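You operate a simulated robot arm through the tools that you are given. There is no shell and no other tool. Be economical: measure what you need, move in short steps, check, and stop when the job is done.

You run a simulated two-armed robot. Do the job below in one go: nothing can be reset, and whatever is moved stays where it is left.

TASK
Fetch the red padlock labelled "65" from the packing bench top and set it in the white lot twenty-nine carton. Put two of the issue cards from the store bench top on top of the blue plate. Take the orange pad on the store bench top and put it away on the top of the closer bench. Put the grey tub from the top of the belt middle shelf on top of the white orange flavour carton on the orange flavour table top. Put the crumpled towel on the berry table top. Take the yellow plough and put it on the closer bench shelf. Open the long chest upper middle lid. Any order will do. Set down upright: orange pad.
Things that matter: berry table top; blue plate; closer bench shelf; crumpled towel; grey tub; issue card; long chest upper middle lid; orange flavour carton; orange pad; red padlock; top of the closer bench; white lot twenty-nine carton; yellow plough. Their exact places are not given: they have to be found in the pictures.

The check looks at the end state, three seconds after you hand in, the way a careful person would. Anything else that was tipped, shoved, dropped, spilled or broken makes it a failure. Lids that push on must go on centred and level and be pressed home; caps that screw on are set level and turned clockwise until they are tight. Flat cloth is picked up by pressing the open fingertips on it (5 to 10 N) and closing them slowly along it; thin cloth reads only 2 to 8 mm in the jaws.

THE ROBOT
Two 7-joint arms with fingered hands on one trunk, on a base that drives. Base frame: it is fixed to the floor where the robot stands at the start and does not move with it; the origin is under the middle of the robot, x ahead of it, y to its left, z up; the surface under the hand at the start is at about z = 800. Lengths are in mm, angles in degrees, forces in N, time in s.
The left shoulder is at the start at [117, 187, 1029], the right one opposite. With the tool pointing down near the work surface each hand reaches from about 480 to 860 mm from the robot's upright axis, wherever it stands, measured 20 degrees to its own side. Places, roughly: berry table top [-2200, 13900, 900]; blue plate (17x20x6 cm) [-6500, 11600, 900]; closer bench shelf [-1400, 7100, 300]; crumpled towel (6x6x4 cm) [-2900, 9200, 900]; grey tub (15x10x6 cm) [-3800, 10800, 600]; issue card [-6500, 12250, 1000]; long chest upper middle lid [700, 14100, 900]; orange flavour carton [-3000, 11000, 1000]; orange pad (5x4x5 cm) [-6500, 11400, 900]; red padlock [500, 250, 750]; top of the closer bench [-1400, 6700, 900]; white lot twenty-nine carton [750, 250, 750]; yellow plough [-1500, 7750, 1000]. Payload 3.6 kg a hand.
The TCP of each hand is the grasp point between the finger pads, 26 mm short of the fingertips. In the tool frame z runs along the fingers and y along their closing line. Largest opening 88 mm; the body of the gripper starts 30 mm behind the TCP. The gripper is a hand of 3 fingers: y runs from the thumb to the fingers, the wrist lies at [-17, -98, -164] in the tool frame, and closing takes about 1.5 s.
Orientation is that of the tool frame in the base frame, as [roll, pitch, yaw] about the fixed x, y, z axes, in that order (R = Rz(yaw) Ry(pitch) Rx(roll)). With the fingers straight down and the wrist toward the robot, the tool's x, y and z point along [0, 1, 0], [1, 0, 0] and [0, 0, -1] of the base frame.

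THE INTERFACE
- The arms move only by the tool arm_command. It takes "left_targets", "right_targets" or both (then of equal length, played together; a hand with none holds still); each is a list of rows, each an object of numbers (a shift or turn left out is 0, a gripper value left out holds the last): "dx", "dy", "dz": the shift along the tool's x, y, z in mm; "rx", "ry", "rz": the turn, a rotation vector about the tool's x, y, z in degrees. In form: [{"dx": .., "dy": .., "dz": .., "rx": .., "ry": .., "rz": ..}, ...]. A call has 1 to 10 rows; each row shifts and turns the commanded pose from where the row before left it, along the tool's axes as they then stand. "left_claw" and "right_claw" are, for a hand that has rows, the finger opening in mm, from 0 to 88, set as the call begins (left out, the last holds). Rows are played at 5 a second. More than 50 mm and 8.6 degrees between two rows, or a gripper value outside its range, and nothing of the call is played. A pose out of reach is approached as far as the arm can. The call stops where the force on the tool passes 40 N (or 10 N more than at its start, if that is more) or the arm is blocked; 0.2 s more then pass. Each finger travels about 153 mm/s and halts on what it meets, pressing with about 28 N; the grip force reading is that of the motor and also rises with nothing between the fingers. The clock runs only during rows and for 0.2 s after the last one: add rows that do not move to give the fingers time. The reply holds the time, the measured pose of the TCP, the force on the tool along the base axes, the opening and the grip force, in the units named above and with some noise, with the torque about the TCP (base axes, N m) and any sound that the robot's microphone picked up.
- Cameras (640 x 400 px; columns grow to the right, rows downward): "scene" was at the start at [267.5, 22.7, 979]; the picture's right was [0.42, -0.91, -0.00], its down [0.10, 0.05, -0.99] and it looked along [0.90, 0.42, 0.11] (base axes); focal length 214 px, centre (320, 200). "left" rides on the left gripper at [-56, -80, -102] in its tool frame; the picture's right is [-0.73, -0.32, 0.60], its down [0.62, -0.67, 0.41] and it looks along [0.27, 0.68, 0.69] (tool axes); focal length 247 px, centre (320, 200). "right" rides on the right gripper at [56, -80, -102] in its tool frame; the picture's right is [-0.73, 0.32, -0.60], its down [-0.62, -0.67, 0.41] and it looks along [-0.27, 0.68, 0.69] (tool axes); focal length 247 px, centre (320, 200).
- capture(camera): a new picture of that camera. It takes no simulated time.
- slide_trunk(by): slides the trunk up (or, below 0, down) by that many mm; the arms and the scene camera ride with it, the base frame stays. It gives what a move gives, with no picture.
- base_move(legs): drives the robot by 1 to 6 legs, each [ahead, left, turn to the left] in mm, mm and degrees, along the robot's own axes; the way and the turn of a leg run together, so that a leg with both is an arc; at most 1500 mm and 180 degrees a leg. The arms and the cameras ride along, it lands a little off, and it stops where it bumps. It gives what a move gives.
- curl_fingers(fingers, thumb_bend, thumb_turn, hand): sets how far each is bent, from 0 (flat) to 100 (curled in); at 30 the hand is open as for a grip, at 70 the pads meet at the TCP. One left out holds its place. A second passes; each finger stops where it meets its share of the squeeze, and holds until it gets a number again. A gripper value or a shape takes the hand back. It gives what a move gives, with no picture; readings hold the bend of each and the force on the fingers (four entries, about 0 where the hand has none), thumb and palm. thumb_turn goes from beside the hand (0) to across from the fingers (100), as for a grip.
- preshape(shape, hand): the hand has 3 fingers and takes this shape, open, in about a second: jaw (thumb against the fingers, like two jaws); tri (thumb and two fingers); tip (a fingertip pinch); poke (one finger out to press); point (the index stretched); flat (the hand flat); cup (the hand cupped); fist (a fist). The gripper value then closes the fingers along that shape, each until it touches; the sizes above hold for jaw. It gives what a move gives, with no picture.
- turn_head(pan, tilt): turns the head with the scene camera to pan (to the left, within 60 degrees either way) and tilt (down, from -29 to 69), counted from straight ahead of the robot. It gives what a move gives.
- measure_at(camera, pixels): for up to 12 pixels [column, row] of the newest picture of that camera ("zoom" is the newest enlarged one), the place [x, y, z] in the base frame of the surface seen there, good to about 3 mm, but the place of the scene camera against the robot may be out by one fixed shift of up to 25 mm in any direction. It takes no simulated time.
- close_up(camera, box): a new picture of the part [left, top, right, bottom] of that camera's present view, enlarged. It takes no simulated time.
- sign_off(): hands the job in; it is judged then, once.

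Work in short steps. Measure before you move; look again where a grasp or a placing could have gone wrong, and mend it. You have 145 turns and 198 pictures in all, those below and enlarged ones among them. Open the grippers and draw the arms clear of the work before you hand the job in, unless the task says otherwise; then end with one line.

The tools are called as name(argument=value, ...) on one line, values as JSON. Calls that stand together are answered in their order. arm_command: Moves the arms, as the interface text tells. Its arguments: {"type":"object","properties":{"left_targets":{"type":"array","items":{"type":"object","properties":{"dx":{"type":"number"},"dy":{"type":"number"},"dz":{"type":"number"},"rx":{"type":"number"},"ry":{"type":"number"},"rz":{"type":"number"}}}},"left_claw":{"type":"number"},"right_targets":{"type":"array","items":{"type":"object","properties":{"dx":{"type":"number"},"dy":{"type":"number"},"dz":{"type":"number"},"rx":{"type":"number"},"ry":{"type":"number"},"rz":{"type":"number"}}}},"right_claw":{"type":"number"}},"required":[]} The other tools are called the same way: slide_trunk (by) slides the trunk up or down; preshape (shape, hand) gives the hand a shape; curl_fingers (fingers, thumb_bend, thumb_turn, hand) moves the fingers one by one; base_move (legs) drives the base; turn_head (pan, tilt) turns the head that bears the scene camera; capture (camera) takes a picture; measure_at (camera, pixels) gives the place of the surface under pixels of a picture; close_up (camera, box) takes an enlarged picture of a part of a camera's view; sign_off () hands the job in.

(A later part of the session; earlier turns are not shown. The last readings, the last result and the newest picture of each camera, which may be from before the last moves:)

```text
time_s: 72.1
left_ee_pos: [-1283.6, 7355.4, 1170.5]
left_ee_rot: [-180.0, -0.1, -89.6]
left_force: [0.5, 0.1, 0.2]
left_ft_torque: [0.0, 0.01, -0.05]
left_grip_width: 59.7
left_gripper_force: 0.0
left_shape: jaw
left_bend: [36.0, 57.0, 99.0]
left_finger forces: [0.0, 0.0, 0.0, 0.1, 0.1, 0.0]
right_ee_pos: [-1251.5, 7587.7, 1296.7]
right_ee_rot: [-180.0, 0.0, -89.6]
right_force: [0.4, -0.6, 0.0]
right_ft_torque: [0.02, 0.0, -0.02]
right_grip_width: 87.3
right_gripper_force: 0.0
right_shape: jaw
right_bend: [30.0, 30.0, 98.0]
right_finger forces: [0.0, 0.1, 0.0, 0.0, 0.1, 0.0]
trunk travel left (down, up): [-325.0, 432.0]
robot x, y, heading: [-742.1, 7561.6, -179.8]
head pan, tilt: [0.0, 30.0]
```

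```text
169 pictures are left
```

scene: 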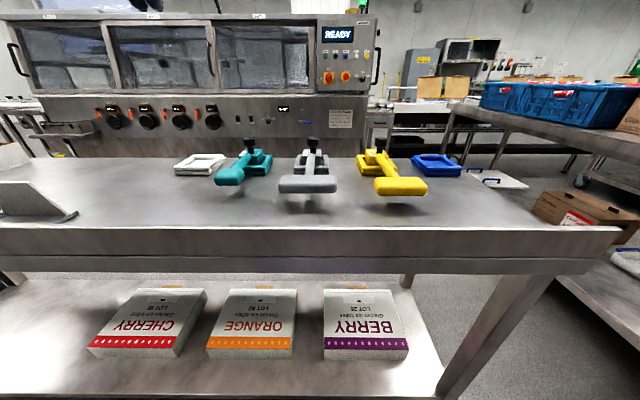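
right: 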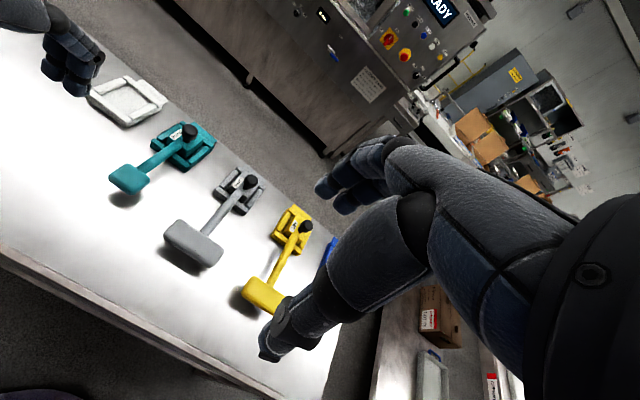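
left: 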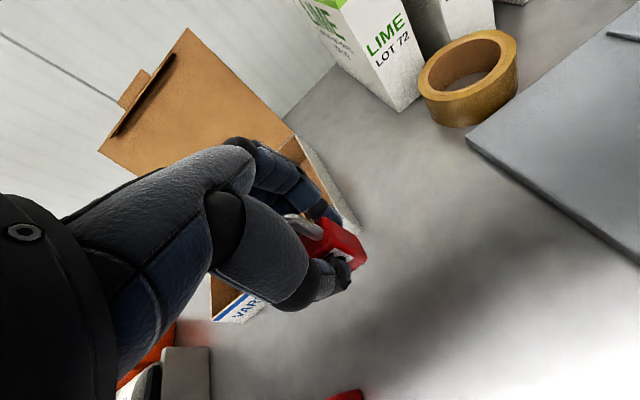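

In the right view the yellow knob is at (305,227). I measure it.

measure_at(camera="right", pixels=[[305, 224], [302, 222], [310, 228], [300, 234], [290, 222], [276, 232], [297, 208], [285, 262], [262, 293], [247, 184], [188, 130], [225, 280]])

close_up(camera="right", box=[220, 180, 360, 320])

measure_at(camera="scene", pixels=[[380, 140], [381, 147], [376, 165], [400, 187]])

```text
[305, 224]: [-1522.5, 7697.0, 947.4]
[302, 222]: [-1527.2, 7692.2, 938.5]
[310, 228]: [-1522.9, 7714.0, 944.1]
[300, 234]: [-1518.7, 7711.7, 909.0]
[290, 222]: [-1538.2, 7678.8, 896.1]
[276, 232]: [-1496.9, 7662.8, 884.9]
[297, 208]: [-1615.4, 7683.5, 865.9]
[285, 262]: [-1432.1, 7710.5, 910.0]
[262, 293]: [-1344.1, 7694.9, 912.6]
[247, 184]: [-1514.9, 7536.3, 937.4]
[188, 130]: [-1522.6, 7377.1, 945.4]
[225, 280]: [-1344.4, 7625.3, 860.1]
```

```text
2.86 times, centred on (290, 250) of right
```

zoom: 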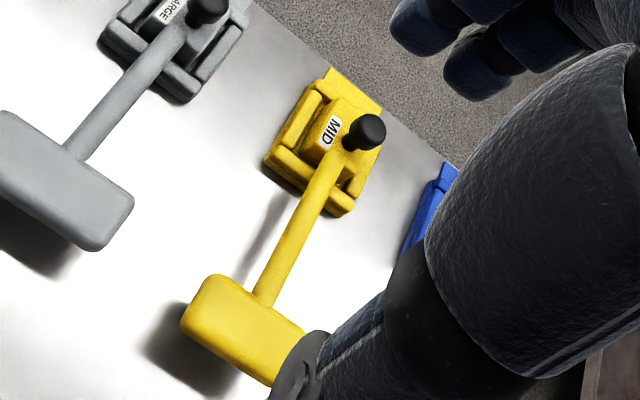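

```text
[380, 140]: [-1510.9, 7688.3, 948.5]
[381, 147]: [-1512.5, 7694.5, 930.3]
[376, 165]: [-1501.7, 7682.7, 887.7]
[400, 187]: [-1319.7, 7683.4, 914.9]
```

The knob is at about [-1524,7702] with its top at 948 and the block's top at 905. I move the right hand above it.

arm_command(right_targets=[{"dx": -19, "dy": 45}, {"dx": -19, "dy": 45}, {"dx": -19, "dy": 45}, {"dx": -19, "dy": 45}, {"dx": -19, "dy": 45}, {"dx": -19, "dy": 45, "dz": 10}, {"dz": 48}, {"dz": 48}, {"dz": 48}, {"dz": 48}], right_claw=70)

arm_command(right_targets=[{"dz": 45}, {"dz": 40}, {}])

capture(camera="right")

capture(camera="scene")

```text
time_s: 74.3
left_ee_pos: [-1282.5, 7353.4, 1170.2]
left_ee_rot: [-179.9, 0.0, -89.6]
left_force: [-0.4, -0.7, -0.1]
left_ft_torque: [0.0, -0.03, -0.01]
left_grip_width: 59.7
left_gripper_force: 0.0
left_shape: jaw
left_bend: [36.0, 57.0, 99.0]
left_finger forces: [0.0, 0.1, 0.1, 0.0, 0.1, 0.0]
right_ee_pos: [-1450.3, 7699.9, 1071.4]
right_ee_rot: [180.0, -0.1, -89.6]
right_force: [0.6, 1.3, 0.2]
right_ft_torque: [-0.02, 0.02, -0.02]
right_grip_width: 70.1
right_gripper_force: 0.0
right_shape: jaw
right_bend: [33.0, 47.0, 99.0]
right_finger forces: [0.0, 0.0, 0.1, 0.0, 0.1, 0.0]
right hand out of reach, approached as far as the arm can: row 4, 5, 6
trunk travel left (down, up): [-325.0, 432.0]
robot x, y, heading: [-745.1, 7562.9, -179.5]
head pan, tilt: [0.0, 30.0]
```

```text
time_s: 75.1
left_ee_pos: [-1282.2, 7355.2, 1170.1]
left_ee_rot: [179.9, 0.0, -89.6]
left_force: [0.2, -0.6, 0.3]
left_ft_torque: [-0.03, 0.0, -0.04]
left_grip_width: 59.6
left_gripper_force: 0.2
left_shape: jaw
left_bend: [36.0, 57.0, 99.0]
left_finger forces: [0.0, 0.1, 0.1, 0.1, 0.0, 0.0]
right_ee_pos: [-1449.5, 7698.4, 984.4]
right_ee_rot: [-179.9, 0.0, -89.5]
right_force: [0.0, -0.5, -1.3]
right_ft_torque: [0.02, -0.02, 0.02]
right_grip_width: 70.2
right_gripper_force: 0.2
right_shape: jaw
right_bend: [33.0, 47.0, 99.0]
right_finger forces: [0.0, 0.0, 0.0, 0.1, 0.0, 0.1]
trunk travel left (down, up): [-325.0, 432.0]
robot x, y, heading: [-747.8, 7557.3, -179.7]
head pan, tilt: [0.0, 30.0]
```

```text
167 pictures are left
```

right: 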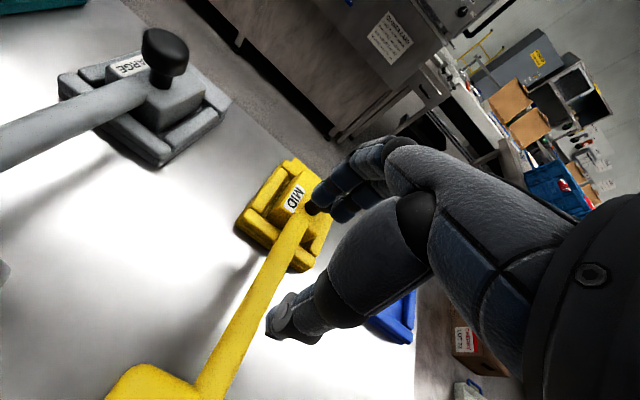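

```text
166 pictures are left
```

scene: 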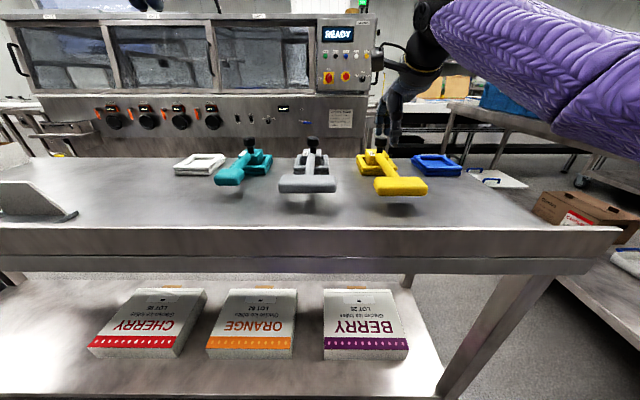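

The arm ran out of reach at x=-1450, 74 mm short. I raise the hand 40 mm and drive forward 76 mm.

arm_command(right_targets=[{"dz": -40}, {}])

base_move(legs=[[78, 0, 0]])

capture(camera="right")

```text
time_s: 75.7
left_ee_pos: [-1283.3, 7354.8, 1170.3]
left_ee_rot: [179.9, 0.0, -89.6]
left_force: [0.2, 0.2, -0.2]
left_ft_torque: [0.02, -0.01, -0.01]
left_grip_width: 59.6
left_gripper_force: 0.0
left_shape: jaw
left_bend: [36.0, 57.0, 99.0]
left_finger forces: [0.0, 0.0, 0.0, 0.1, 0.1, 0.1]
right_ee_pos: [-1450.6, 7699.0, 1025.1]
right_ee_rot: [-179.8, -0.1, -89.6]
right_force: [0.3, 0.9, 0.9]
right_ft_torque: [-0.03, -0.02, -0.02]
right_grip_width: 70.1
right_gripper_force: 0.0
right_shape: jaw
right_bend: [33.0, 47.0, 99.0]
right_finger forces: [0.0, 0.0, 0.0, 0.1, 0.0, 0.0]
trunk travel left (down, up): [-325.0, 432.0]
robot x, y, heading: [-744.0, 7563.1, -179.8]
head pan, tilt: [0.0, 30.0]
```

```text
time_s: 76.8
left_ee_pos: [-1361.8, 7353.7, 1170.0]
left_ee_rot: [-179.9, 0.0, -89.6]
left_force: [-0.6, -0.4, 0.2]
left_ft_torque: [0.01, -0.04, -0.03]
left_grip_width: 59.8
left_gripper_force: 0.0
left_shape: jaw
left_bend: [36.0, 57.0, 99.0]
left_finger forces: [0.0, 0.0, 0.0, 0.0, 0.0, 0.0]
right_ee_pos: [-1529.6, 7697.1, 1024.5]
right_ee_rot: [-179.9, 0.0, -89.5]
right_force: [-0.5, -0.9, 0.6]
right_ft_torque: [0.02, -0.02, -0.01]
right_grip_width: 70.1
right_gripper_force: 0.1
right_shape: jaw
right_bend: [33.0, 47.0, 99.0]
right_finger forces: [0.0, 0.0, 0.1, 0.1, 0.0, 0.0]
trunk travel left (down, up): [-325.0, 432.0]
robot x, y, heading: [-823.6, 7566.4, -179.4]
head pan, tilt: [0.0, 30.0]
```

```text
165 pictures are left
```

right: 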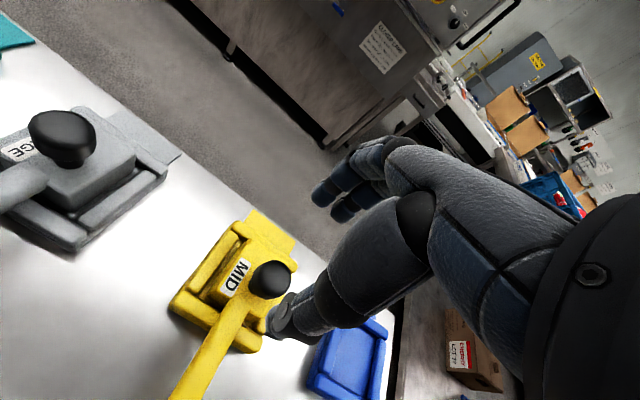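

measure_at(camera="right", pixels=[[270, 279], [258, 272], [282, 272], [270, 290], [240, 262], [230, 290], [275, 265], [255, 285]])

close_up(camera="right", box=[150, 190, 350, 390])

```text
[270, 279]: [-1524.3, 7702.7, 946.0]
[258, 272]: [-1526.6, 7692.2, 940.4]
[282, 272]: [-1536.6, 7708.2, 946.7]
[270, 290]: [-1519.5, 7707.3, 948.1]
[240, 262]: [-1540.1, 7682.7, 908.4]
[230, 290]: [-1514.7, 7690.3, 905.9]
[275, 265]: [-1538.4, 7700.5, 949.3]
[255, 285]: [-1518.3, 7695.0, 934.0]
```

```text
2.00 times, centred on (250, 290) of right
```

zoom: 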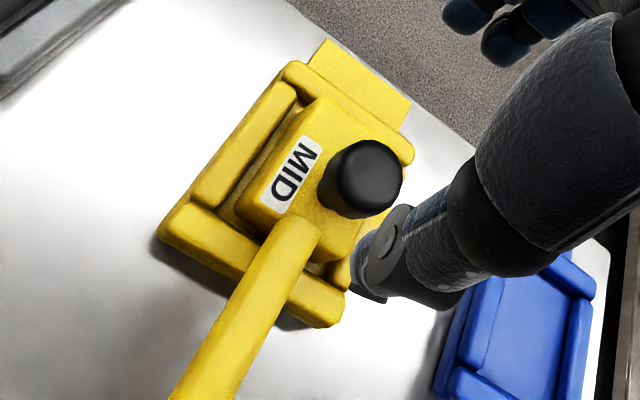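

The knob is centred near [-1528,7702], practically under the hand. I shift 4 mm, lower to 940 and close.

arm_command(right_targets=[{"dx": -4, "dz": 40}, {"dz": 34}, {"dz": 10}, {}])

arm_command(right_targets=[{}, {}, {}, {}, {}, {}, {}, {}], right_claw=0)

capture(camera="right")

```text
time_s: 77.8
left_ee_pos: [-1359.9, 7353.6, 1170.6]
left_ee_rot: [-180.0, 0.1, -89.6]
left_force: [-0.7, -0.4, -0.1]
left_ft_torque: [-0.01, -0.03, 0.0]
left_grip_width: 59.7
left_gripper_force: 0.1
left_shape: jaw
left_bend: [36.0, 57.0, 99.0]
left_finger forces: [0.0, 0.0, 0.0, 0.1, 0.1, 0.0]
right_ee_pos: [-1526.1, 7701.4, 942.0]
right_ee_rot: [179.9, 0.0, -89.4]
right_force: [-0.5, -0.1, -0.9]
right_ft_torque: [-0.02, 0.02, -0.01]
right_grip_width: 70.2
right_gripper_force: 0.1
right_shape: jaw
right_bend: [33.0, 47.0, 99.0]
right_finger forces: [0.1, 0.1, 0.1, 0.0, 0.0, 0.0]
trunk travel left (down, up): [-325.0, 432.0]
robot x, y, heading: [-821.4, 7559.8, -179.3]
head pan, tilt: [0.0, 30.0]
```

```text
time_s: 79.5
left_ee_pos: [-1360.8, 7354.0, 1170.1]
left_ee_rot: [-179.9, 0.0, -89.5]
left_force: [0.2, 0.2, -0.3]
left_ft_torque: [0.05, -0.01, -0.02]
left_grip_width: 59.6
left_gripper_force: 0.0
left_shape: jaw
left_bend: [36.0, 57.0, 99.0]
left_finger forces: [0.1, 0.0, 0.1, 0.0, 0.0, 0.1]
right_ee_pos: [-1528.4, 7701.0, 941.4]
right_ee_rot: [-179.9, -0.1, -89.5]
right_force: [-0.4, -0.6, -5.8]
right_ft_torque: [-0.02, -0.01, 0.11]
right_grip_width: 16.3
right_gripper_force: 27.9
right_shape: jaw
right_bend: [65.0, 75.0, 99.0]
right_finger forces: [0.0, 25.6, 0.1, 0.1, 24.6, 0.0]
trunk travel left (down, up): [-325.0, 432.0]
robot x, y, heading: [-821.2, 7560.9, -179.7]
head pan, tilt: [0.0, 30.0]
```

```text
163 pictures are left
```

right: 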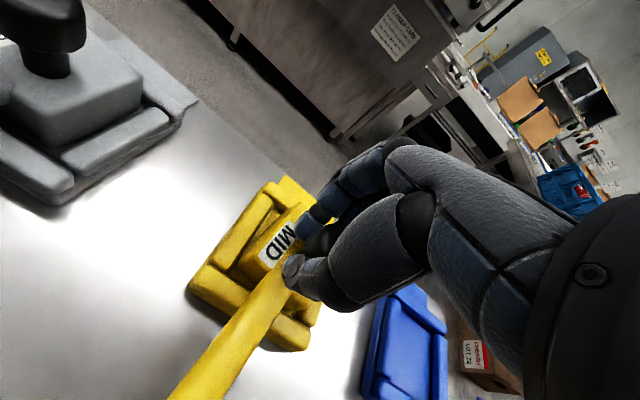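

The fingers close on the stem (16 mm, 28 N). I lift slowly and check whether the plough comes out of its tray.

arm_command(right_targets=[{"dz": -10}, {"dz": -15}, {"dz": -20}, {}])

capture(camera="right")

close_up(camera="scene", box=[300, 100, 500, 225])

```text
time_s: 80.5
left_ee_pos: [-1359.9, 7354.3, 1170.2]
left_ee_rot: [-179.8, 0.0, -89.5]
left_force: [0.4, 0.0, -0.8]
left_ft_torque: [0.02, 0.03, -0.03]
left_grip_width: 59.8
left_gripper_force: 0.1
left_shape: jaw
left_bend: [36.0, 57.0, 99.0]
left_finger forces: [0.0, 0.0, 0.0, 0.0, 0.0, 0.1]
right_ee_pos: [-1528.5, 7701.2, 987.4]
right_ee_rot: [-179.9, -0.1, -89.5]
right_force: [-1.0, -0.5, -3.2]
right_ft_torque: [0.01, 0.02, -0.02]
right_grip_width: 16.4
right_gripper_force: 28.3
right_shape: jaw
right_bend: [73.0, 77.0, 97.0]
right_finger forces: [0.5, 26.7, 0.1, 0.0, 24.8, 0.0]
trunk travel left (down, up): [-325.0, 432.0]
robot x, y, heading: [-826.7, 7561.2, -179.6]
head pan, tilt: [0.0, 30.0]
```

```text
162 pictures are left
```

right: 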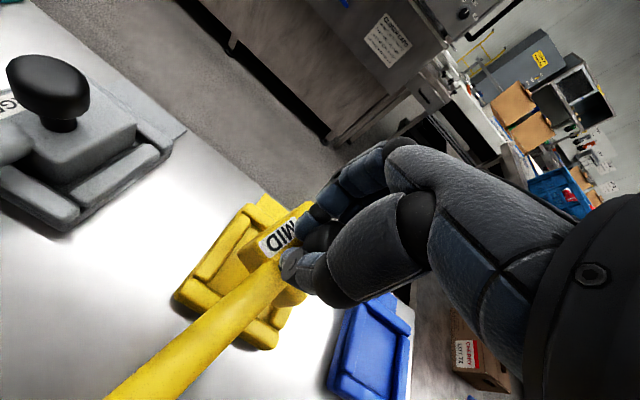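

```text
3.20 times, centred on (400, 162) of scene
```

zoom: 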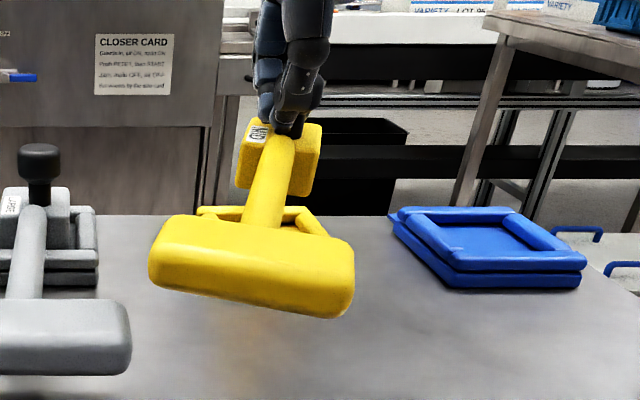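

The plough hangs free of its tray, slightly rolled but held. I measure the shelf and boxes below to choose a free spot.

turn_head(pan=35, tilt=30)

capture(camera="scene")

```text
time_s: 81.6
left_ee_pos: [-1359.6, 7354.0, 1169.1]
left_ee_rot: [180.0, 0.0, -89.4]
left_force: [0.4, 0.8, -0.6]
left_ft_torque: [-0.02, -0.03, -0.03]
left_grip_width: 59.8
left_gripper_force: 0.2
left_shape: jaw
left_bend: [36.0, 57.0, 99.0]
left_finger forces: [0.0, 0.1, 0.1, 0.1, 0.1, 0.1]
right_ee_pos: [-1527.4, 7701.4, 986.8]
right_ee_rot: [-179.9, -0.1, -89.6]
right_force: [0.3, 0.2, -5.7]
right_ft_torque: [0.02, 0.03, -0.01]
right_grip_width: 16.0
right_gripper_force: 27.7
right_shape: jaw
right_bend: [73.0, 77.0, 97.0]
right_finger forces: [0.5, 26.7, 0.1, 0.0, 24.7, 0.0]
trunk travel left (down, up): [-325.0, 432.0]
robot x, y, heading: [-821.0, 7561.5, -179.6]
head pan, tilt: [35.0, 30.0]
```

```text
160 pictures are left
```

scene: 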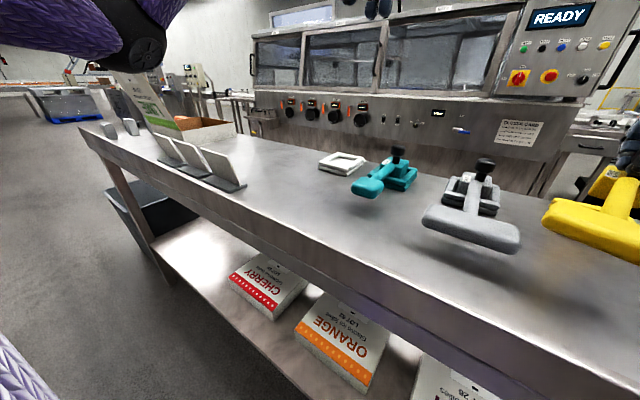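

measure_at(camera="scene", pixels=[[230, 285], [272, 318], [305, 288], [190, 270], [220, 285], [160, 275], [150, 125], [175, 170], [110, 120], [215, 185], [300, 355], [243, 185]])

close_up(camera="scene", box=[80, 60, 280, 200])

```text
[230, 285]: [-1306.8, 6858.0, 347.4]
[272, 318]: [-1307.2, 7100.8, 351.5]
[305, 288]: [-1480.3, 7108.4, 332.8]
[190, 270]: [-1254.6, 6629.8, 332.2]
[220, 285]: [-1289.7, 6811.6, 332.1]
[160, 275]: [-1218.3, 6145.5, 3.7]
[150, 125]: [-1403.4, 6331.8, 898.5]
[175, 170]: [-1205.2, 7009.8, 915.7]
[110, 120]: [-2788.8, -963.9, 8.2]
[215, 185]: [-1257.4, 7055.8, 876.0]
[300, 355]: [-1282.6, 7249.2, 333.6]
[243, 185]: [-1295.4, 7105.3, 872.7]
```

```text
2.86 times, centred on (180, 130) of scene
```

zoom: 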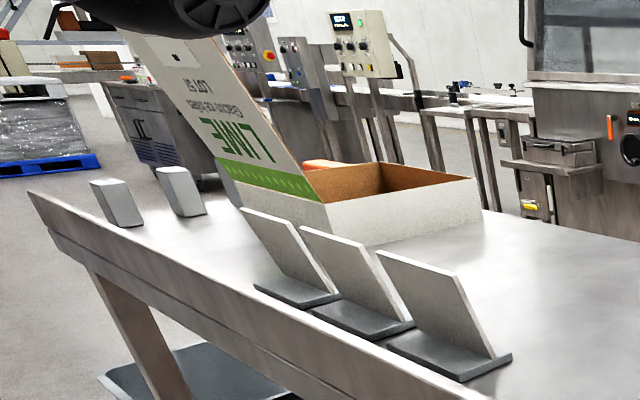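

Cherry box starts at y≈6858, so the shelf is free from y≈6300 to 6850. I raise the plough and the left hand, then back out and slide along to y≈6480.

arm_command(right_targets=[{"dz": -30}, {"dz": -30}, {}, {}, {}], left_targets=[{"dz": -45, "dy": -15}, {"dz": -45, "dy": -15}, {"dz": -45, "dy": -15}, {"dz": -45, "dy": -15}, {"dz": -20}])

base_move(legs=[[-380, 0, 0], [0, 540, 0], [0, 540, 0]])

turn_head(pan=-5, tilt=25)

capture(camera="scene")

```text
time_s: 82.8
left_ee_pos: [-1300.2, 7354.7, 1370.5]
left_ee_rot: [-179.9, -0.1, -89.5]
left_force: [-0.3, -0.2, -0.2]
left_ft_torque: [-0.04, 0.0, 0.02]
left_grip_width: 59.8
left_gripper_force: 0.0
left_shape: jaw
left_bend: [36.0, 57.0, 99.0]
left_finger forces: [0.0, 0.0, 0.0, 0.0, 0.0, 0.0]
right_ee_pos: [-1527.8, 7700.5, 1047.3]
right_ee_rot: [-180.0, 0.0, -89.5]
right_force: [0.3, -0.2, -4.2]
right_ft_torque: [0.04, -0.01, -0.01]
right_grip_width: 16.0
right_gripper_force: 27.5
right_shape: jaw
right_bend: [73.0, 77.0, 97.0]
right_finger forces: [0.3, 27.0, 0.0, 0.0, 24.8, 0.0]
trunk travel left (down, up): [-325.0, 432.0]
robot x, y, heading: [-824.0, 7564.6, -179.6]
head pan, tilt: [35.0, 30.0]
```

```text
time_s: 90.6
left_ee_pos: [-923.1, 6269.3, 1370.4]
left_ee_rot: [180.0, 0.0, -89.7]
left_force: [-0.1, 0.2, 0.1]
left_ft_torque: [0.05, -0.01, 0.01]
left_grip_width: 59.7
left_gripper_force: 0.0
left_shape: jaw
left_bend: [36.0, 57.0, 99.0]
left_finger forces: [0.1, 0.0, 0.0, 0.0, 0.1, 0.0]
right_ee_pos: [-1148.4, 6616.9, 1046.9]
right_ee_rot: [-180.0, 0.1, -89.7]
right_force: [-0.3, -0.7, -4.5]
right_ft_torque: [0.03, -0.01, 0.0]
right_grip_width: 16.5
right_gripper_force: 27.9
right_shape: jaw
right_bend: [73.0, 77.0, 97.0]
right_finger forces: [0.3, 27.0, 0.0, 0.0, 24.9, 0.1]
trunk travel left (down, up): [-325.0, 432.0]
robot x, y, heading: [-447.3, 6475.2, -179.6]
head pan, tilt: [35.0, 30.0]
```

```text
time_s: 91.7
left_ee_pos: [-922.1, 6269.8, 1369.2]
left_ee_rot: [180.0, 0.0, -89.7]
left_force: [0.5, -0.7, 0.1]
left_ft_torque: [0.01, 0.01, 0.0]
left_grip_width: 59.6
left_gripper_force: 0.0
left_shape: jaw
left_bend: [36.0, 57.0, 99.0]
left_finger forces: [0.0, 0.1, 0.0, 0.0, 0.1, 0.1]
right_ee_pos: [-1148.8, 6616.3, 1045.3]
right_ee_rot: [-180.0, 0.1, -89.7]
right_force: [-0.4, -0.3, -4.8]
right_ft_torque: [0.02, 0.04, -0.01]
right_grip_width: 16.2
right_gripper_force: 28.3
right_shape: jaw
right_bend: [73.0, 77.0, 97.0]
right_finger forces: [0.3, 27.1, 0.0, 0.0, 24.9, 0.0]
trunk travel left (down, up): [-325.0, 432.0]
robot x, y, heading: [-443.6, 6476.3, -179.8]
head pan, tilt: [-5.0, 25.0]
```

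```text
158 pictures are left
```

scene: 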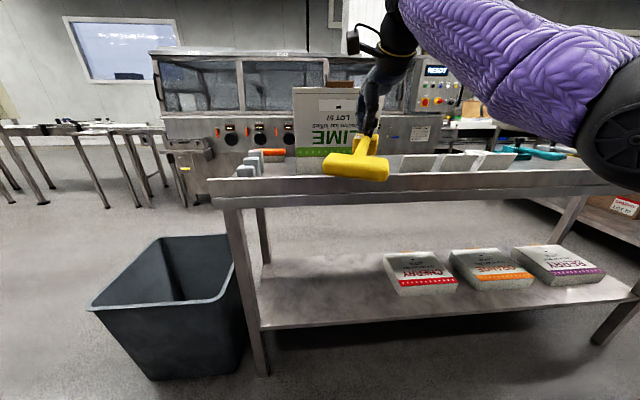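

I back up 130 mm more so the descent clears the bench edge, then lower the trunk fully.

base_move(legs=[[-150, 0, 0]])

slide_trunk(by=-325)

arm_command(right_targets=[{"dz": 40}, {"dz": 40}, {"dz": 40}, {"dz": 40}, {"dz": 40}, {}])

capture(camera="scene")

```text
time_s: 93.0
left_ee_pos: [-772.9, 6270.0, 1370.5]
left_ee_rot: [-180.0, 0.0, -89.9]
left_force: [0.3, -0.3, -0.2]
left_ft_torque: [0.01, 0.03, 0.01]
left_grip_width: 59.7
left_gripper_force: 0.1
left_shape: jaw
left_bend: [36.0, 57.0, 99.0]
left_finger forces: [0.0, 0.0, 0.0, 0.0, 0.0, 0.1]
right_ee_pos: [-1000.4, 6619.6, 1046.0]
right_ee_rot: [-179.9, -0.1, -89.8]
right_force: [-0.4, -0.1, -3.7]
right_ft_torque: [0.02, 0.04, 0.02]
right_grip_width: 16.4
right_gripper_force: 28.5
right_shape: jaw
right_bend: [73.0, 77.0, 97.0]
right_finger forces: [0.2, 27.2, 0.0, 0.1, 24.9, 0.0]
trunk travel left (down, up): [-325.0, 432.0]
robot x, y, heading: [-298.3, 6473.5, -179.9]
head pan, tilt: [-5.0, 25.0]
```

```text
time_s: 96.3
left_ee_pos: [-775.3, 6269.8, 1044.4]
left_ee_rot: [180.0, 0.0, -89.8]
left_force: [-0.5, 0.7, 0.9]
left_ft_torque: [-0.03, -0.02, 0.0]
left_grip_width: 59.5
left_gripper_force: 0.1
left_shape: jaw
left_bend: [36.0, 57.0, 99.0]
left_finger forces: [0.0, 0.0, 0.0, 0.0, 0.0, 0.0]
right_ee_pos: [-999.8, 6618.9, 722.2]
right_ee_rot: [-180.0, -0.1, -89.9]
right_force: [-0.5, -1.0, -4.5]
right_ft_torque: [0.03, 0.0, -0.02]
right_grip_width: 16.2
right_gripper_force: 28.1
right_shape: jaw
right_bend: [73.0, 77.0, 97.0]
right_finger forces: [0.1, 27.3, 0.0, 0.0, 24.9, 0.0]
trunk travel left (down, up): [0.0, 757.0]
robot x, y, heading: [-296.5, 6473.9, -179.7]
head pan, tilt: [-5.0, 25.0]
```

```text
time_s: 97.7
left_ee_pos: [-774.8, 6272.8, 1044.1]
left_ee_rot: [-180.0, 0.0, -89.8]
left_force: [1.2, 0.7, 0.3]
left_ft_torque: [0.04, -0.01, 0.03]
left_grip_width: 59.7
left_gripper_force: 0.1
left_shape: jaw
left_bend: [36.0, 57.0, 99.0]
left_finger forces: [0.0, 0.1, 0.1, 0.0, 0.1, 0.0]
right_ee_pos: [-999.8, 6618.3, 518.7]
right_ee_rot: [-180.0, -0.1, -89.8]
right_force: [-0.7, -0.1, -4.2]
right_ft_torque: [0.03, -0.02, -0.02]
right_grip_width: 16.3
right_gripper_force: 28.2
right_shape: jaw
right_bend: [73.0, 77.0, 96.0]
right_finger forces: [0.2, 27.6, 0.1, 0.0, 25.0, 0.0]
trunk travel left (down, up): [0.0, 757.0]
robot x, y, heading: [-298.1, 6475.4, -180.0]
head pan, tilt: [-5.0, 25.0]
```

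```text
157 pictures are left
```

scene: 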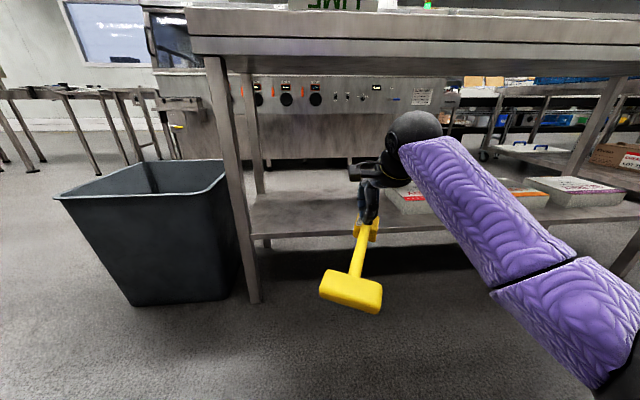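

The elbow stays low and outside. I measure the bench's lower rim, the wrist ball and the plough's lowest points.

measure_at(camera="scene", pixels=[[360, 72], [360, 44], [413, 113], [366, 240], [376, 236], [355, 238], [350, 300], [325, 290], [378, 305], [380, 283], [325, 272], [310, 228]])

close_up(camera="scene", box=[290, 140, 450, 320])

capture(camera="right")

```text
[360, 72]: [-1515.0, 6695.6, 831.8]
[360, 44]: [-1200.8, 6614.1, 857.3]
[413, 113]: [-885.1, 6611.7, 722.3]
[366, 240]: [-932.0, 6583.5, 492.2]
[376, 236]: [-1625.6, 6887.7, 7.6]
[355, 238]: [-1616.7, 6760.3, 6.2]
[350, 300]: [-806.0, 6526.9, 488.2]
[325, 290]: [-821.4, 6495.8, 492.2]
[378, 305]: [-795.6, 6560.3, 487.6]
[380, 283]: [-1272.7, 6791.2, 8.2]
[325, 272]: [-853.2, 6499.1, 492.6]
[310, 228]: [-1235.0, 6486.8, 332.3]
```

```text
2.22 times, centred on (370, 230) of scene
```

zoom: 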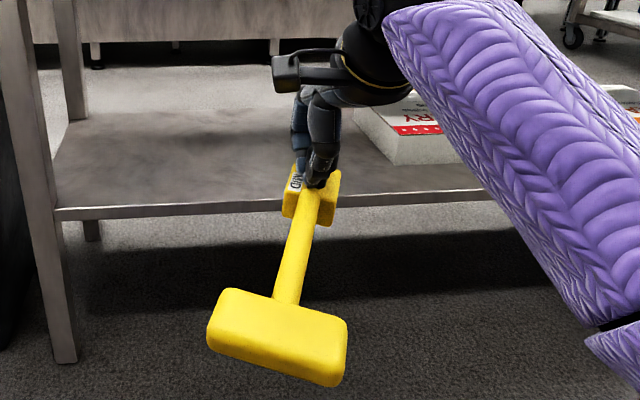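

```text
155 pictures are left
```

right: 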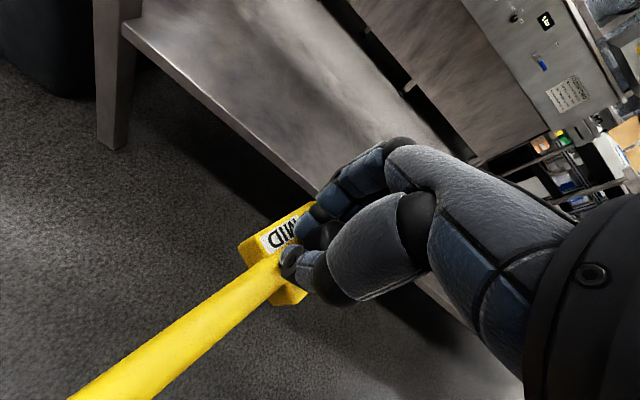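

The wrist ball tops at TCP+205 and clears the rim. I check the elbow's place against the shelf and the cherry box before driving in.

measure_at(camera="scene", pixels=[[520, 255], [480, 200], [560, 300], [600, 360], [450, 160], [415, 150], [360, 60], [360, 66]])

arm_command(right_targets=[{"dz": 25}, {"dz": 23}, {}])

```text
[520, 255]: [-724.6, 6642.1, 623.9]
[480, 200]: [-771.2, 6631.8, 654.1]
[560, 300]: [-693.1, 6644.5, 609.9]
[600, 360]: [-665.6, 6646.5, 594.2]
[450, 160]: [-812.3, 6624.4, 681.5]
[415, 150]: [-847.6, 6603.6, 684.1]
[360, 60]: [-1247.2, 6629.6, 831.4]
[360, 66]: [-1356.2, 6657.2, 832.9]
```

```text
time_s: 98.5
left_ee_pos: [-775.1, 6270.6, 1044.8]
left_ee_rot: [180.0, 0.0, -89.8]
left_force: [-0.6, 0.2, -0.2]
left_ft_torque: [0.01, -0.01, 0.0]
left_grip_width: 60.0
left_gripper_force: 0.0
left_shape: jaw
left_bend: [36.0, 57.0, 99.0]
left_finger forces: [0.0, 0.1, 0.0, 0.0, 0.1, 0.0]
right_ee_pos: [-998.1, 6618.6, 473.1]
right_ee_rot: [-179.9, 0.0, -89.8]
right_force: [1.1, 0.8, -4.0]
right_ft_torque: [0.04, -0.01, 0.0]
right_grip_width: 15.9
right_gripper_force: 28.7
right_shape: jaw
right_bend: [73.0, 78.0, 96.0]
right_finger forces: [0.0, 28.0, 0.1, 0.0, 24.3, 0.0]
trunk travel left (down, up): [0.0, 757.0]
robot x, y, heading: [-298.7, 6472.8, -179.8]
head pan, tilt: [-5.0, 25.0]
```

Elbow and forearm are well clear (z≈600–680, y≈6645). I drive in 425 mm.

base_move(legs=[[300, 0, 0], [125, 0, 0]])

turn_head(pan=-10, tilt=35)

capture(camera="scene")

capture(camera="right")

```text
time_s: 101.4
left_ee_pos: [-1207.4, 6267.7, 1045.7]
left_ee_rot: [-179.8, 0.0, -89.5]
left_force: [-0.7, 0.5, -0.1]
left_ft_torque: [0.0, 0.0, -0.02]
left_grip_width: 59.6
left_gripper_force: 0.1
left_shape: jaw
left_bend: [36.0, 57.0, 99.0]
left_finger forces: [0.0, 0.0, 0.0, 0.1, 0.0, 0.1]
right_ee_pos: [-1432.0, 6613.5, 472.4]
right_ee_rot: [-179.9, -0.1, -89.6]
right_force: [-0.1, 0.4, -3.6]
right_ft_torque: [0.03, 0.04, 0.0]
right_grip_width: 16.1
right_gripper_force: 28.6
right_shape: jaw
right_bend: [73.0, 78.0, 96.0]
right_finger forces: [0.1, 28.1, 0.0, 0.1, 24.8, 0.0]
trunk travel left (down, up): [0.0, 757.0]
robot x, y, heading: [-730.9, 6470.3, -180.0]
head pan, tilt: [-5.0, 25.0]
```

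```text
time_s: 102.1
left_ee_pos: [-1207.5, 6267.1, 1045.5]
left_ee_rot: [180.0, 0.0, -89.6]
left_force: [0.6, -0.1, 0.0]
left_ft_torque: [-0.01, 0.01, -0.01]
left_grip_width: 59.8
left_gripper_force: 0.0
left_shape: jaw
left_bend: [36.0, 57.0, 99.0]
left_finger forces: [0.0, 0.1, 0.0, 0.0, 0.0, 0.1]
right_ee_pos: [-1431.8, 6612.4, 472.6]
right_ee_rot: [-179.8, 0.1, -89.6]
right_force: [0.7, 0.5, -5.1]
right_ft_torque: [0.0, -0.04, 0.01]
right_grip_width: 15.8
right_gripper_force: 28.2
right_shape: jaw
right_bend: [73.0, 78.0, 96.0]
right_finger forces: [0.1, 28.1, 0.1, 0.0, 24.8, 0.1]
trunk travel left (down, up): [0.0, 757.0]
robot x, y, heading: [-732.1, 6471.5, -179.4]
head pan, tilt: [-10.0, 35.0]
```

```text
154 pictures are left
```

scene: 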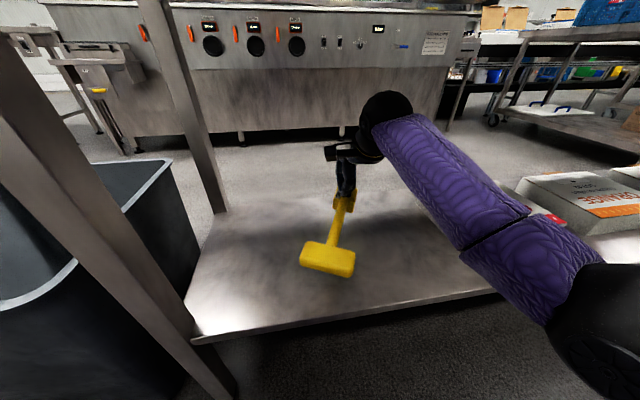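

```text
153 pictures are left
```

right: 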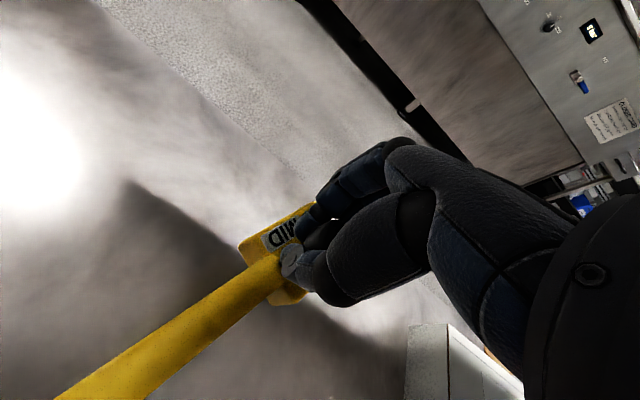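

Everything is clear and the paddle lies within the shelf. I lower toward the shelf in small steps.

arm_command(right_targets=[{"dz": 25}, {"dz": 20}, {"dz": 8}, {"dz": 5}, {}])

close_up(camera="scene", box=[270, 130, 420, 300])

```text
time_s: 103.3
left_ee_pos: [-1207.2, 6266.6, 1044.8]
left_ee_rot: [180.0, -0.1, -89.6]
left_force: [0.5, 0.0, 0.5]
left_ft_torque: [-0.01, 0.01, 0.0]
left_grip_width: 59.6
left_gripper_force: 0.1
left_shape: jaw
left_bend: [36.0, 57.0, 99.0]
left_finger forces: [0.0, 0.1, 0.0, 0.0, 0.0, 0.1]
right_ee_pos: [-1431.6, 6614.0, 413.6]
right_ee_rot: [-180.0, -0.1, -89.6]
right_force: [0.2, 0.2, -5.2]
right_ft_torque: [0.02, -0.01, 0.0]
right_grip_width: 16.2
right_gripper_force: 28.3
right_shape: jaw
right_bend: [73.0, 78.0, 96.0]
right_finger forces: [0.1, 27.9, 0.0, 0.0, 24.8, 0.0]
trunk travel left (down, up): [0.0, 757.0]
robot x, y, heading: [-728.1, 6472.3, -179.5]
head pan, tilt: [-10.0, 35.0]
```

```text
2.35 times, centred on (345, 215) of scene
```

zoom: 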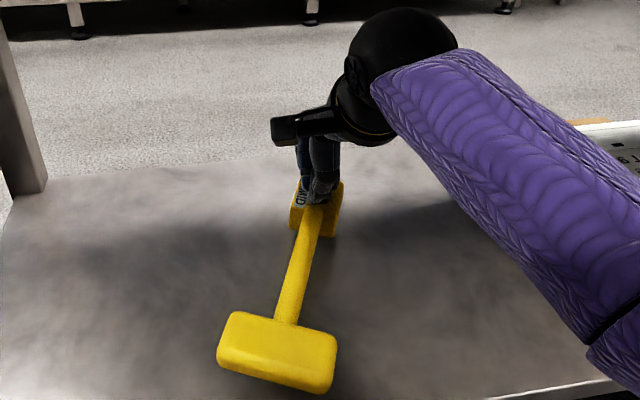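

Not touching yet at 413. I continue down in 3 mm steps.

arm_command(right_targets=[{"dz": 3}, {"dz": 3}, {"dz": 3}, {"dz": 3}, {}])

close_up(camera="scene", box=[270, 130, 420, 300])

```text
time_s: 104.5
left_ee_pos: [-1207.9, 6266.0, 1045.1]
left_ee_rot: [-179.9, 0.0, -89.6]
left_force: [0.0, 0.4, 0.3]
left_ft_torque: [0.02, 0.01, 0.01]
left_grip_width: 59.7
left_gripper_force: 0.1
left_shape: jaw
left_bend: [36.0, 57.0, 99.0]
left_finger forces: [0.1, 0.0, 0.1, 0.0, 0.1, 0.0]
right_ee_pos: [-1432.5, 6612.5, 403.1]
right_ee_rot: [-179.9, 0.0, -89.5]
right_force: [-0.1, -0.1, -4.5]
right_ft_torque: [0.04, 0.01, 0.0]
right_grip_width: 16.1
right_gripper_force: 28.0
right_shape: jaw
right_bend: [73.0, 78.0, 96.0]
right_finger forces: [0.1, 28.1, 0.1, 0.0, 24.9, 0.0]
trunk travel left (down, up): [0.0, 757.0]
robot x, y, heading: [-733.6, 6467.5, -179.4]
head pan, tilt: [-10.0, 35.0]
```

```text
2.35 times, centred on (345, 215) of scene
```

zoom: 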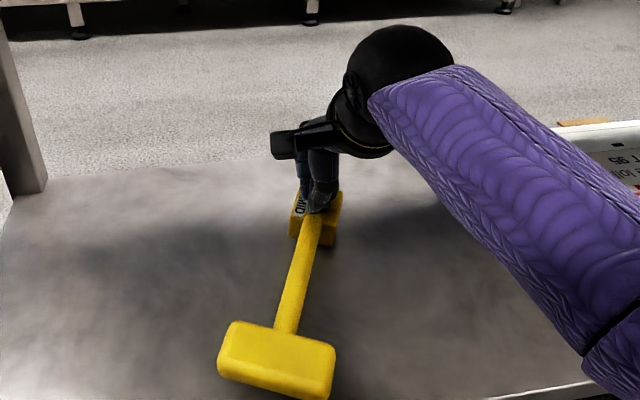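

arm_command(right_targets=[{"dz": 3}, {"dz": 3}, {"dz": 3}, {"dz": 3}, {}])

close_up(camera="scene", box=[270, 130, 420, 300])

```text
time_s: 105.7
left_ee_pos: [-1207.0, 6265.8, 1044.9]
left_ee_rot: [180.0, 0.0, -89.6]
left_force: [-0.4, 0.2, 0.8]
left_ft_torque: [0.0, 0.04, 0.01]
left_grip_width: 59.9
left_gripper_force: 0.1
left_shape: jaw
left_bend: [36.0, 57.0, 99.0]
left_finger forces: [0.0, 0.0, 0.1, 0.0, 0.1, 0.0]
right_ee_pos: [-1431.5, 6612.9, 390.7]
right_ee_rot: [180.0, 0.0, -89.6]
right_force: [-1.0, -0.5, -1.3]
right_ft_torque: [-0.01, 0.02, 0.0]
right_grip_width: 16.0
right_gripper_force: 27.5
right_shape: jaw
right_bend: [73.0, 78.0, 96.0]
right_finger forces: [0.1, 28.9, 0.0, 0.0, 26.1, 0.0]
trunk travel left (down, up): [0.0, 757.0]
robot x, y, heading: [-729.4, 6475.9, -179.8]
head pan, tilt: [-10.0, 35.0]
```

```text
2.35 times, centred on (345, 215) of scene
```

zoom: 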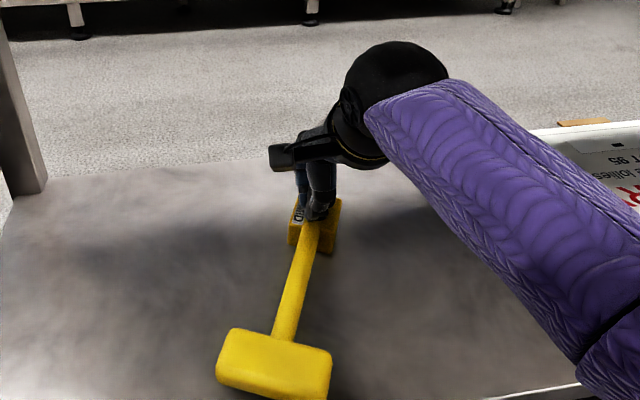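

Weight is partly on the shelf (−1.3 N). I lower 4 mm more.

arm_command(right_targets=[{"dz": 2}, {"dz": 2}, {"dz": 2}, {}])

close_up(camera="scene", box=[270, 130, 420, 300])

```text
time_s: 106.7
left_ee_pos: [-1205.6, 6265.6, 1045.5]
left_ee_rot: [179.9, 0.0, -89.6]
left_force: [-0.2, 0.2, -0.3]
left_ft_torque: [0.01, -0.01, 0.02]
left_grip_width: 59.5
left_gripper_force: 0.0
left_shape: jaw
left_bend: [36.0, 57.0, 99.0]
left_finger forces: [0.0, 0.0, 0.0, 0.1, 0.1, 0.0]
right_ee_pos: [-1433.5, 6612.2, 387.4]
right_ee_rot: [179.8, 0.0, -89.5]
right_force: [-3.8, -0.8, 13.1]
right_ft_torque: [0.07, 0.06, 0.05]
right_grip_width: 16.9
right_gripper_force: 27.7
right_shape: jaw
right_bend: [74.0, 80.0, 96.0]
right_finger forces: [0.5, 30.7, 0.0, 0.0, 32.0, 0.0]
trunk travel left (down, up): [0.0, 757.0]
robot x, y, heading: [-730.9, 6473.4, -179.6]
head pan, tilt: [-10.0, 35.0]
```

```text
2.35 times, centred on (345, 215) of scene
```

zoom: 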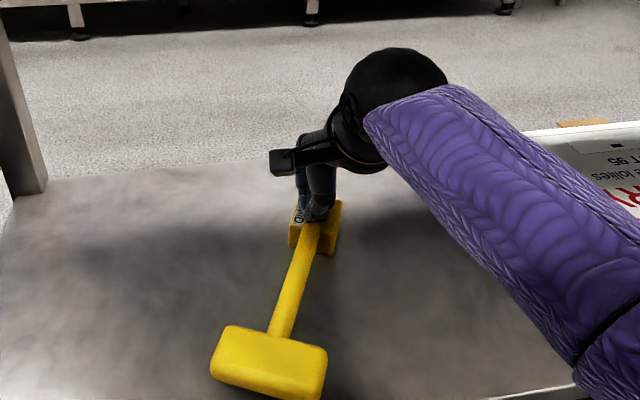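

It presses with 13 N now. I open the fingers.

arm_command(right_targets=[{"dz": -2}, {}, {}, {}, {}, {}, {}], right_claw=70)

close_up(camera="scene", box=[270, 130, 420, 300])

capture(camera="right")

```text
time_s: 108.3
left_ee_pos: [-1207.2, 6266.3, 1044.8]
left_ee_rot: [180.0, 0.0, -89.7]
left_force: [0.6, -0.6, -0.2]
left_ft_torque: [0.04, -0.01, 0.01]
left_grip_width: 59.6
left_gripper_force: 0.0
left_shape: jaw
left_bend: [36.0, 57.0, 99.0]
left_finger forces: [0.1, 0.0, 0.0, 0.0, 0.0, 0.0]
right_ee_pos: [-1432.1, 6613.0, 386.7]
right_ee_rot: [-179.9, 0.1, -89.6]
right_force: [0.1, 0.2, -0.3]
right_ft_torque: [0.0, -0.04, 0.02]
right_grip_width: 69.5
right_gripper_force: 0.0
right_shape: jaw
right_bend: [33.0, 47.0, 99.0]
right_finger forces: [0.0, 0.0, 0.0, 0.0, 0.0, 0.1]
trunk travel left (down, up): [0.0, 757.0]
robot x, y, heading: [-730.8, 6472.0, -179.6]
head pan, tilt: [-10.0, 35.0]
```

```text
2.35 times, centred on (345, 215) of scene
```

zoom: 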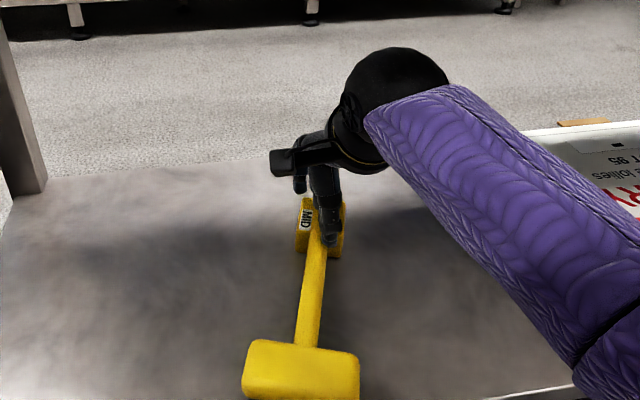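

```text
147 pictures are left
```

right: 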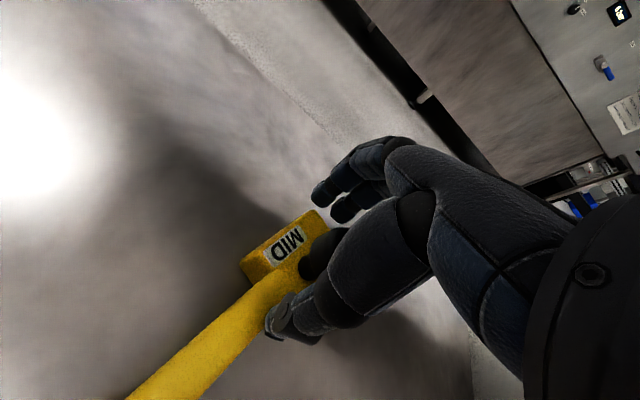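

The plough stands by itself. I raise the hand straight up 90 mm.

arm_command(right_targets=[{"dz": -15}, {"dz": -25}, {"dz": -40}, {"dz": -20}, {}])

capture(camera="right")

capture(camera="scene")

```text
time_s: 109.5
left_ee_pos: [-1206.5, 6267.0, 1044.6]
left_ee_rot: [180.0, 0.0, -89.6]
left_force: [-0.2, -0.5, 0.8]
left_ft_torque: [0.01, 0.01, 0.0]
left_grip_width: 59.7
left_gripper_force: 0.0
left_shape: jaw
left_bend: [36.0, 57.0, 99.0]
left_finger forces: [0.0, 0.0, 0.0, 0.0, 0.1, 0.1]
right_ee_pos: [-1433.2, 6612.5, 488.1]
right_ee_rot: [-179.9, 0.1, -89.6]
right_force: [-0.3, 0.2, 0.2]
right_ft_torque: [0.01, -0.01, -0.01]
right_grip_width: 69.9
right_gripper_force: 0.1
right_shape: jaw
right_bend: [33.0, 47.0, 99.0]
right_finger forces: [0.0, 0.0, 0.1, 0.1, 0.1, 0.0]
trunk travel left (down, up): [0.0, 757.0]
robot x, y, heading: [-729.5, 6471.3, -179.8]
head pan, tilt: [-10.0, 35.0]
```

```text
146 pictures are left
```

right: 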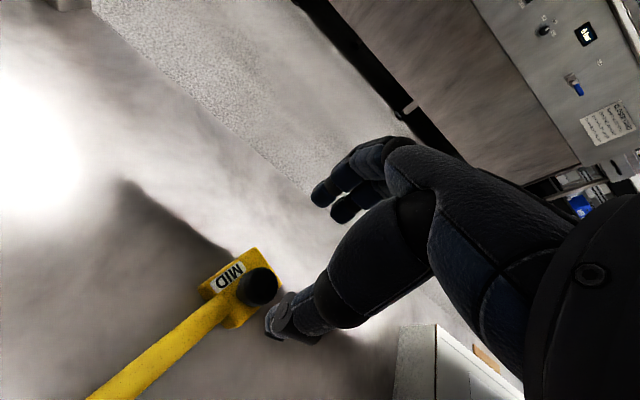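

```text
145 pictures are left
```

scene: 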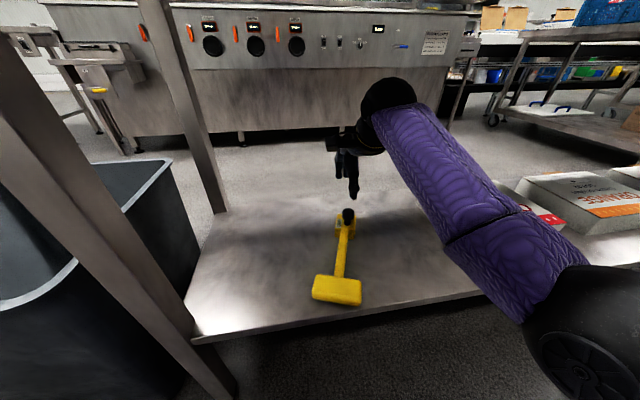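

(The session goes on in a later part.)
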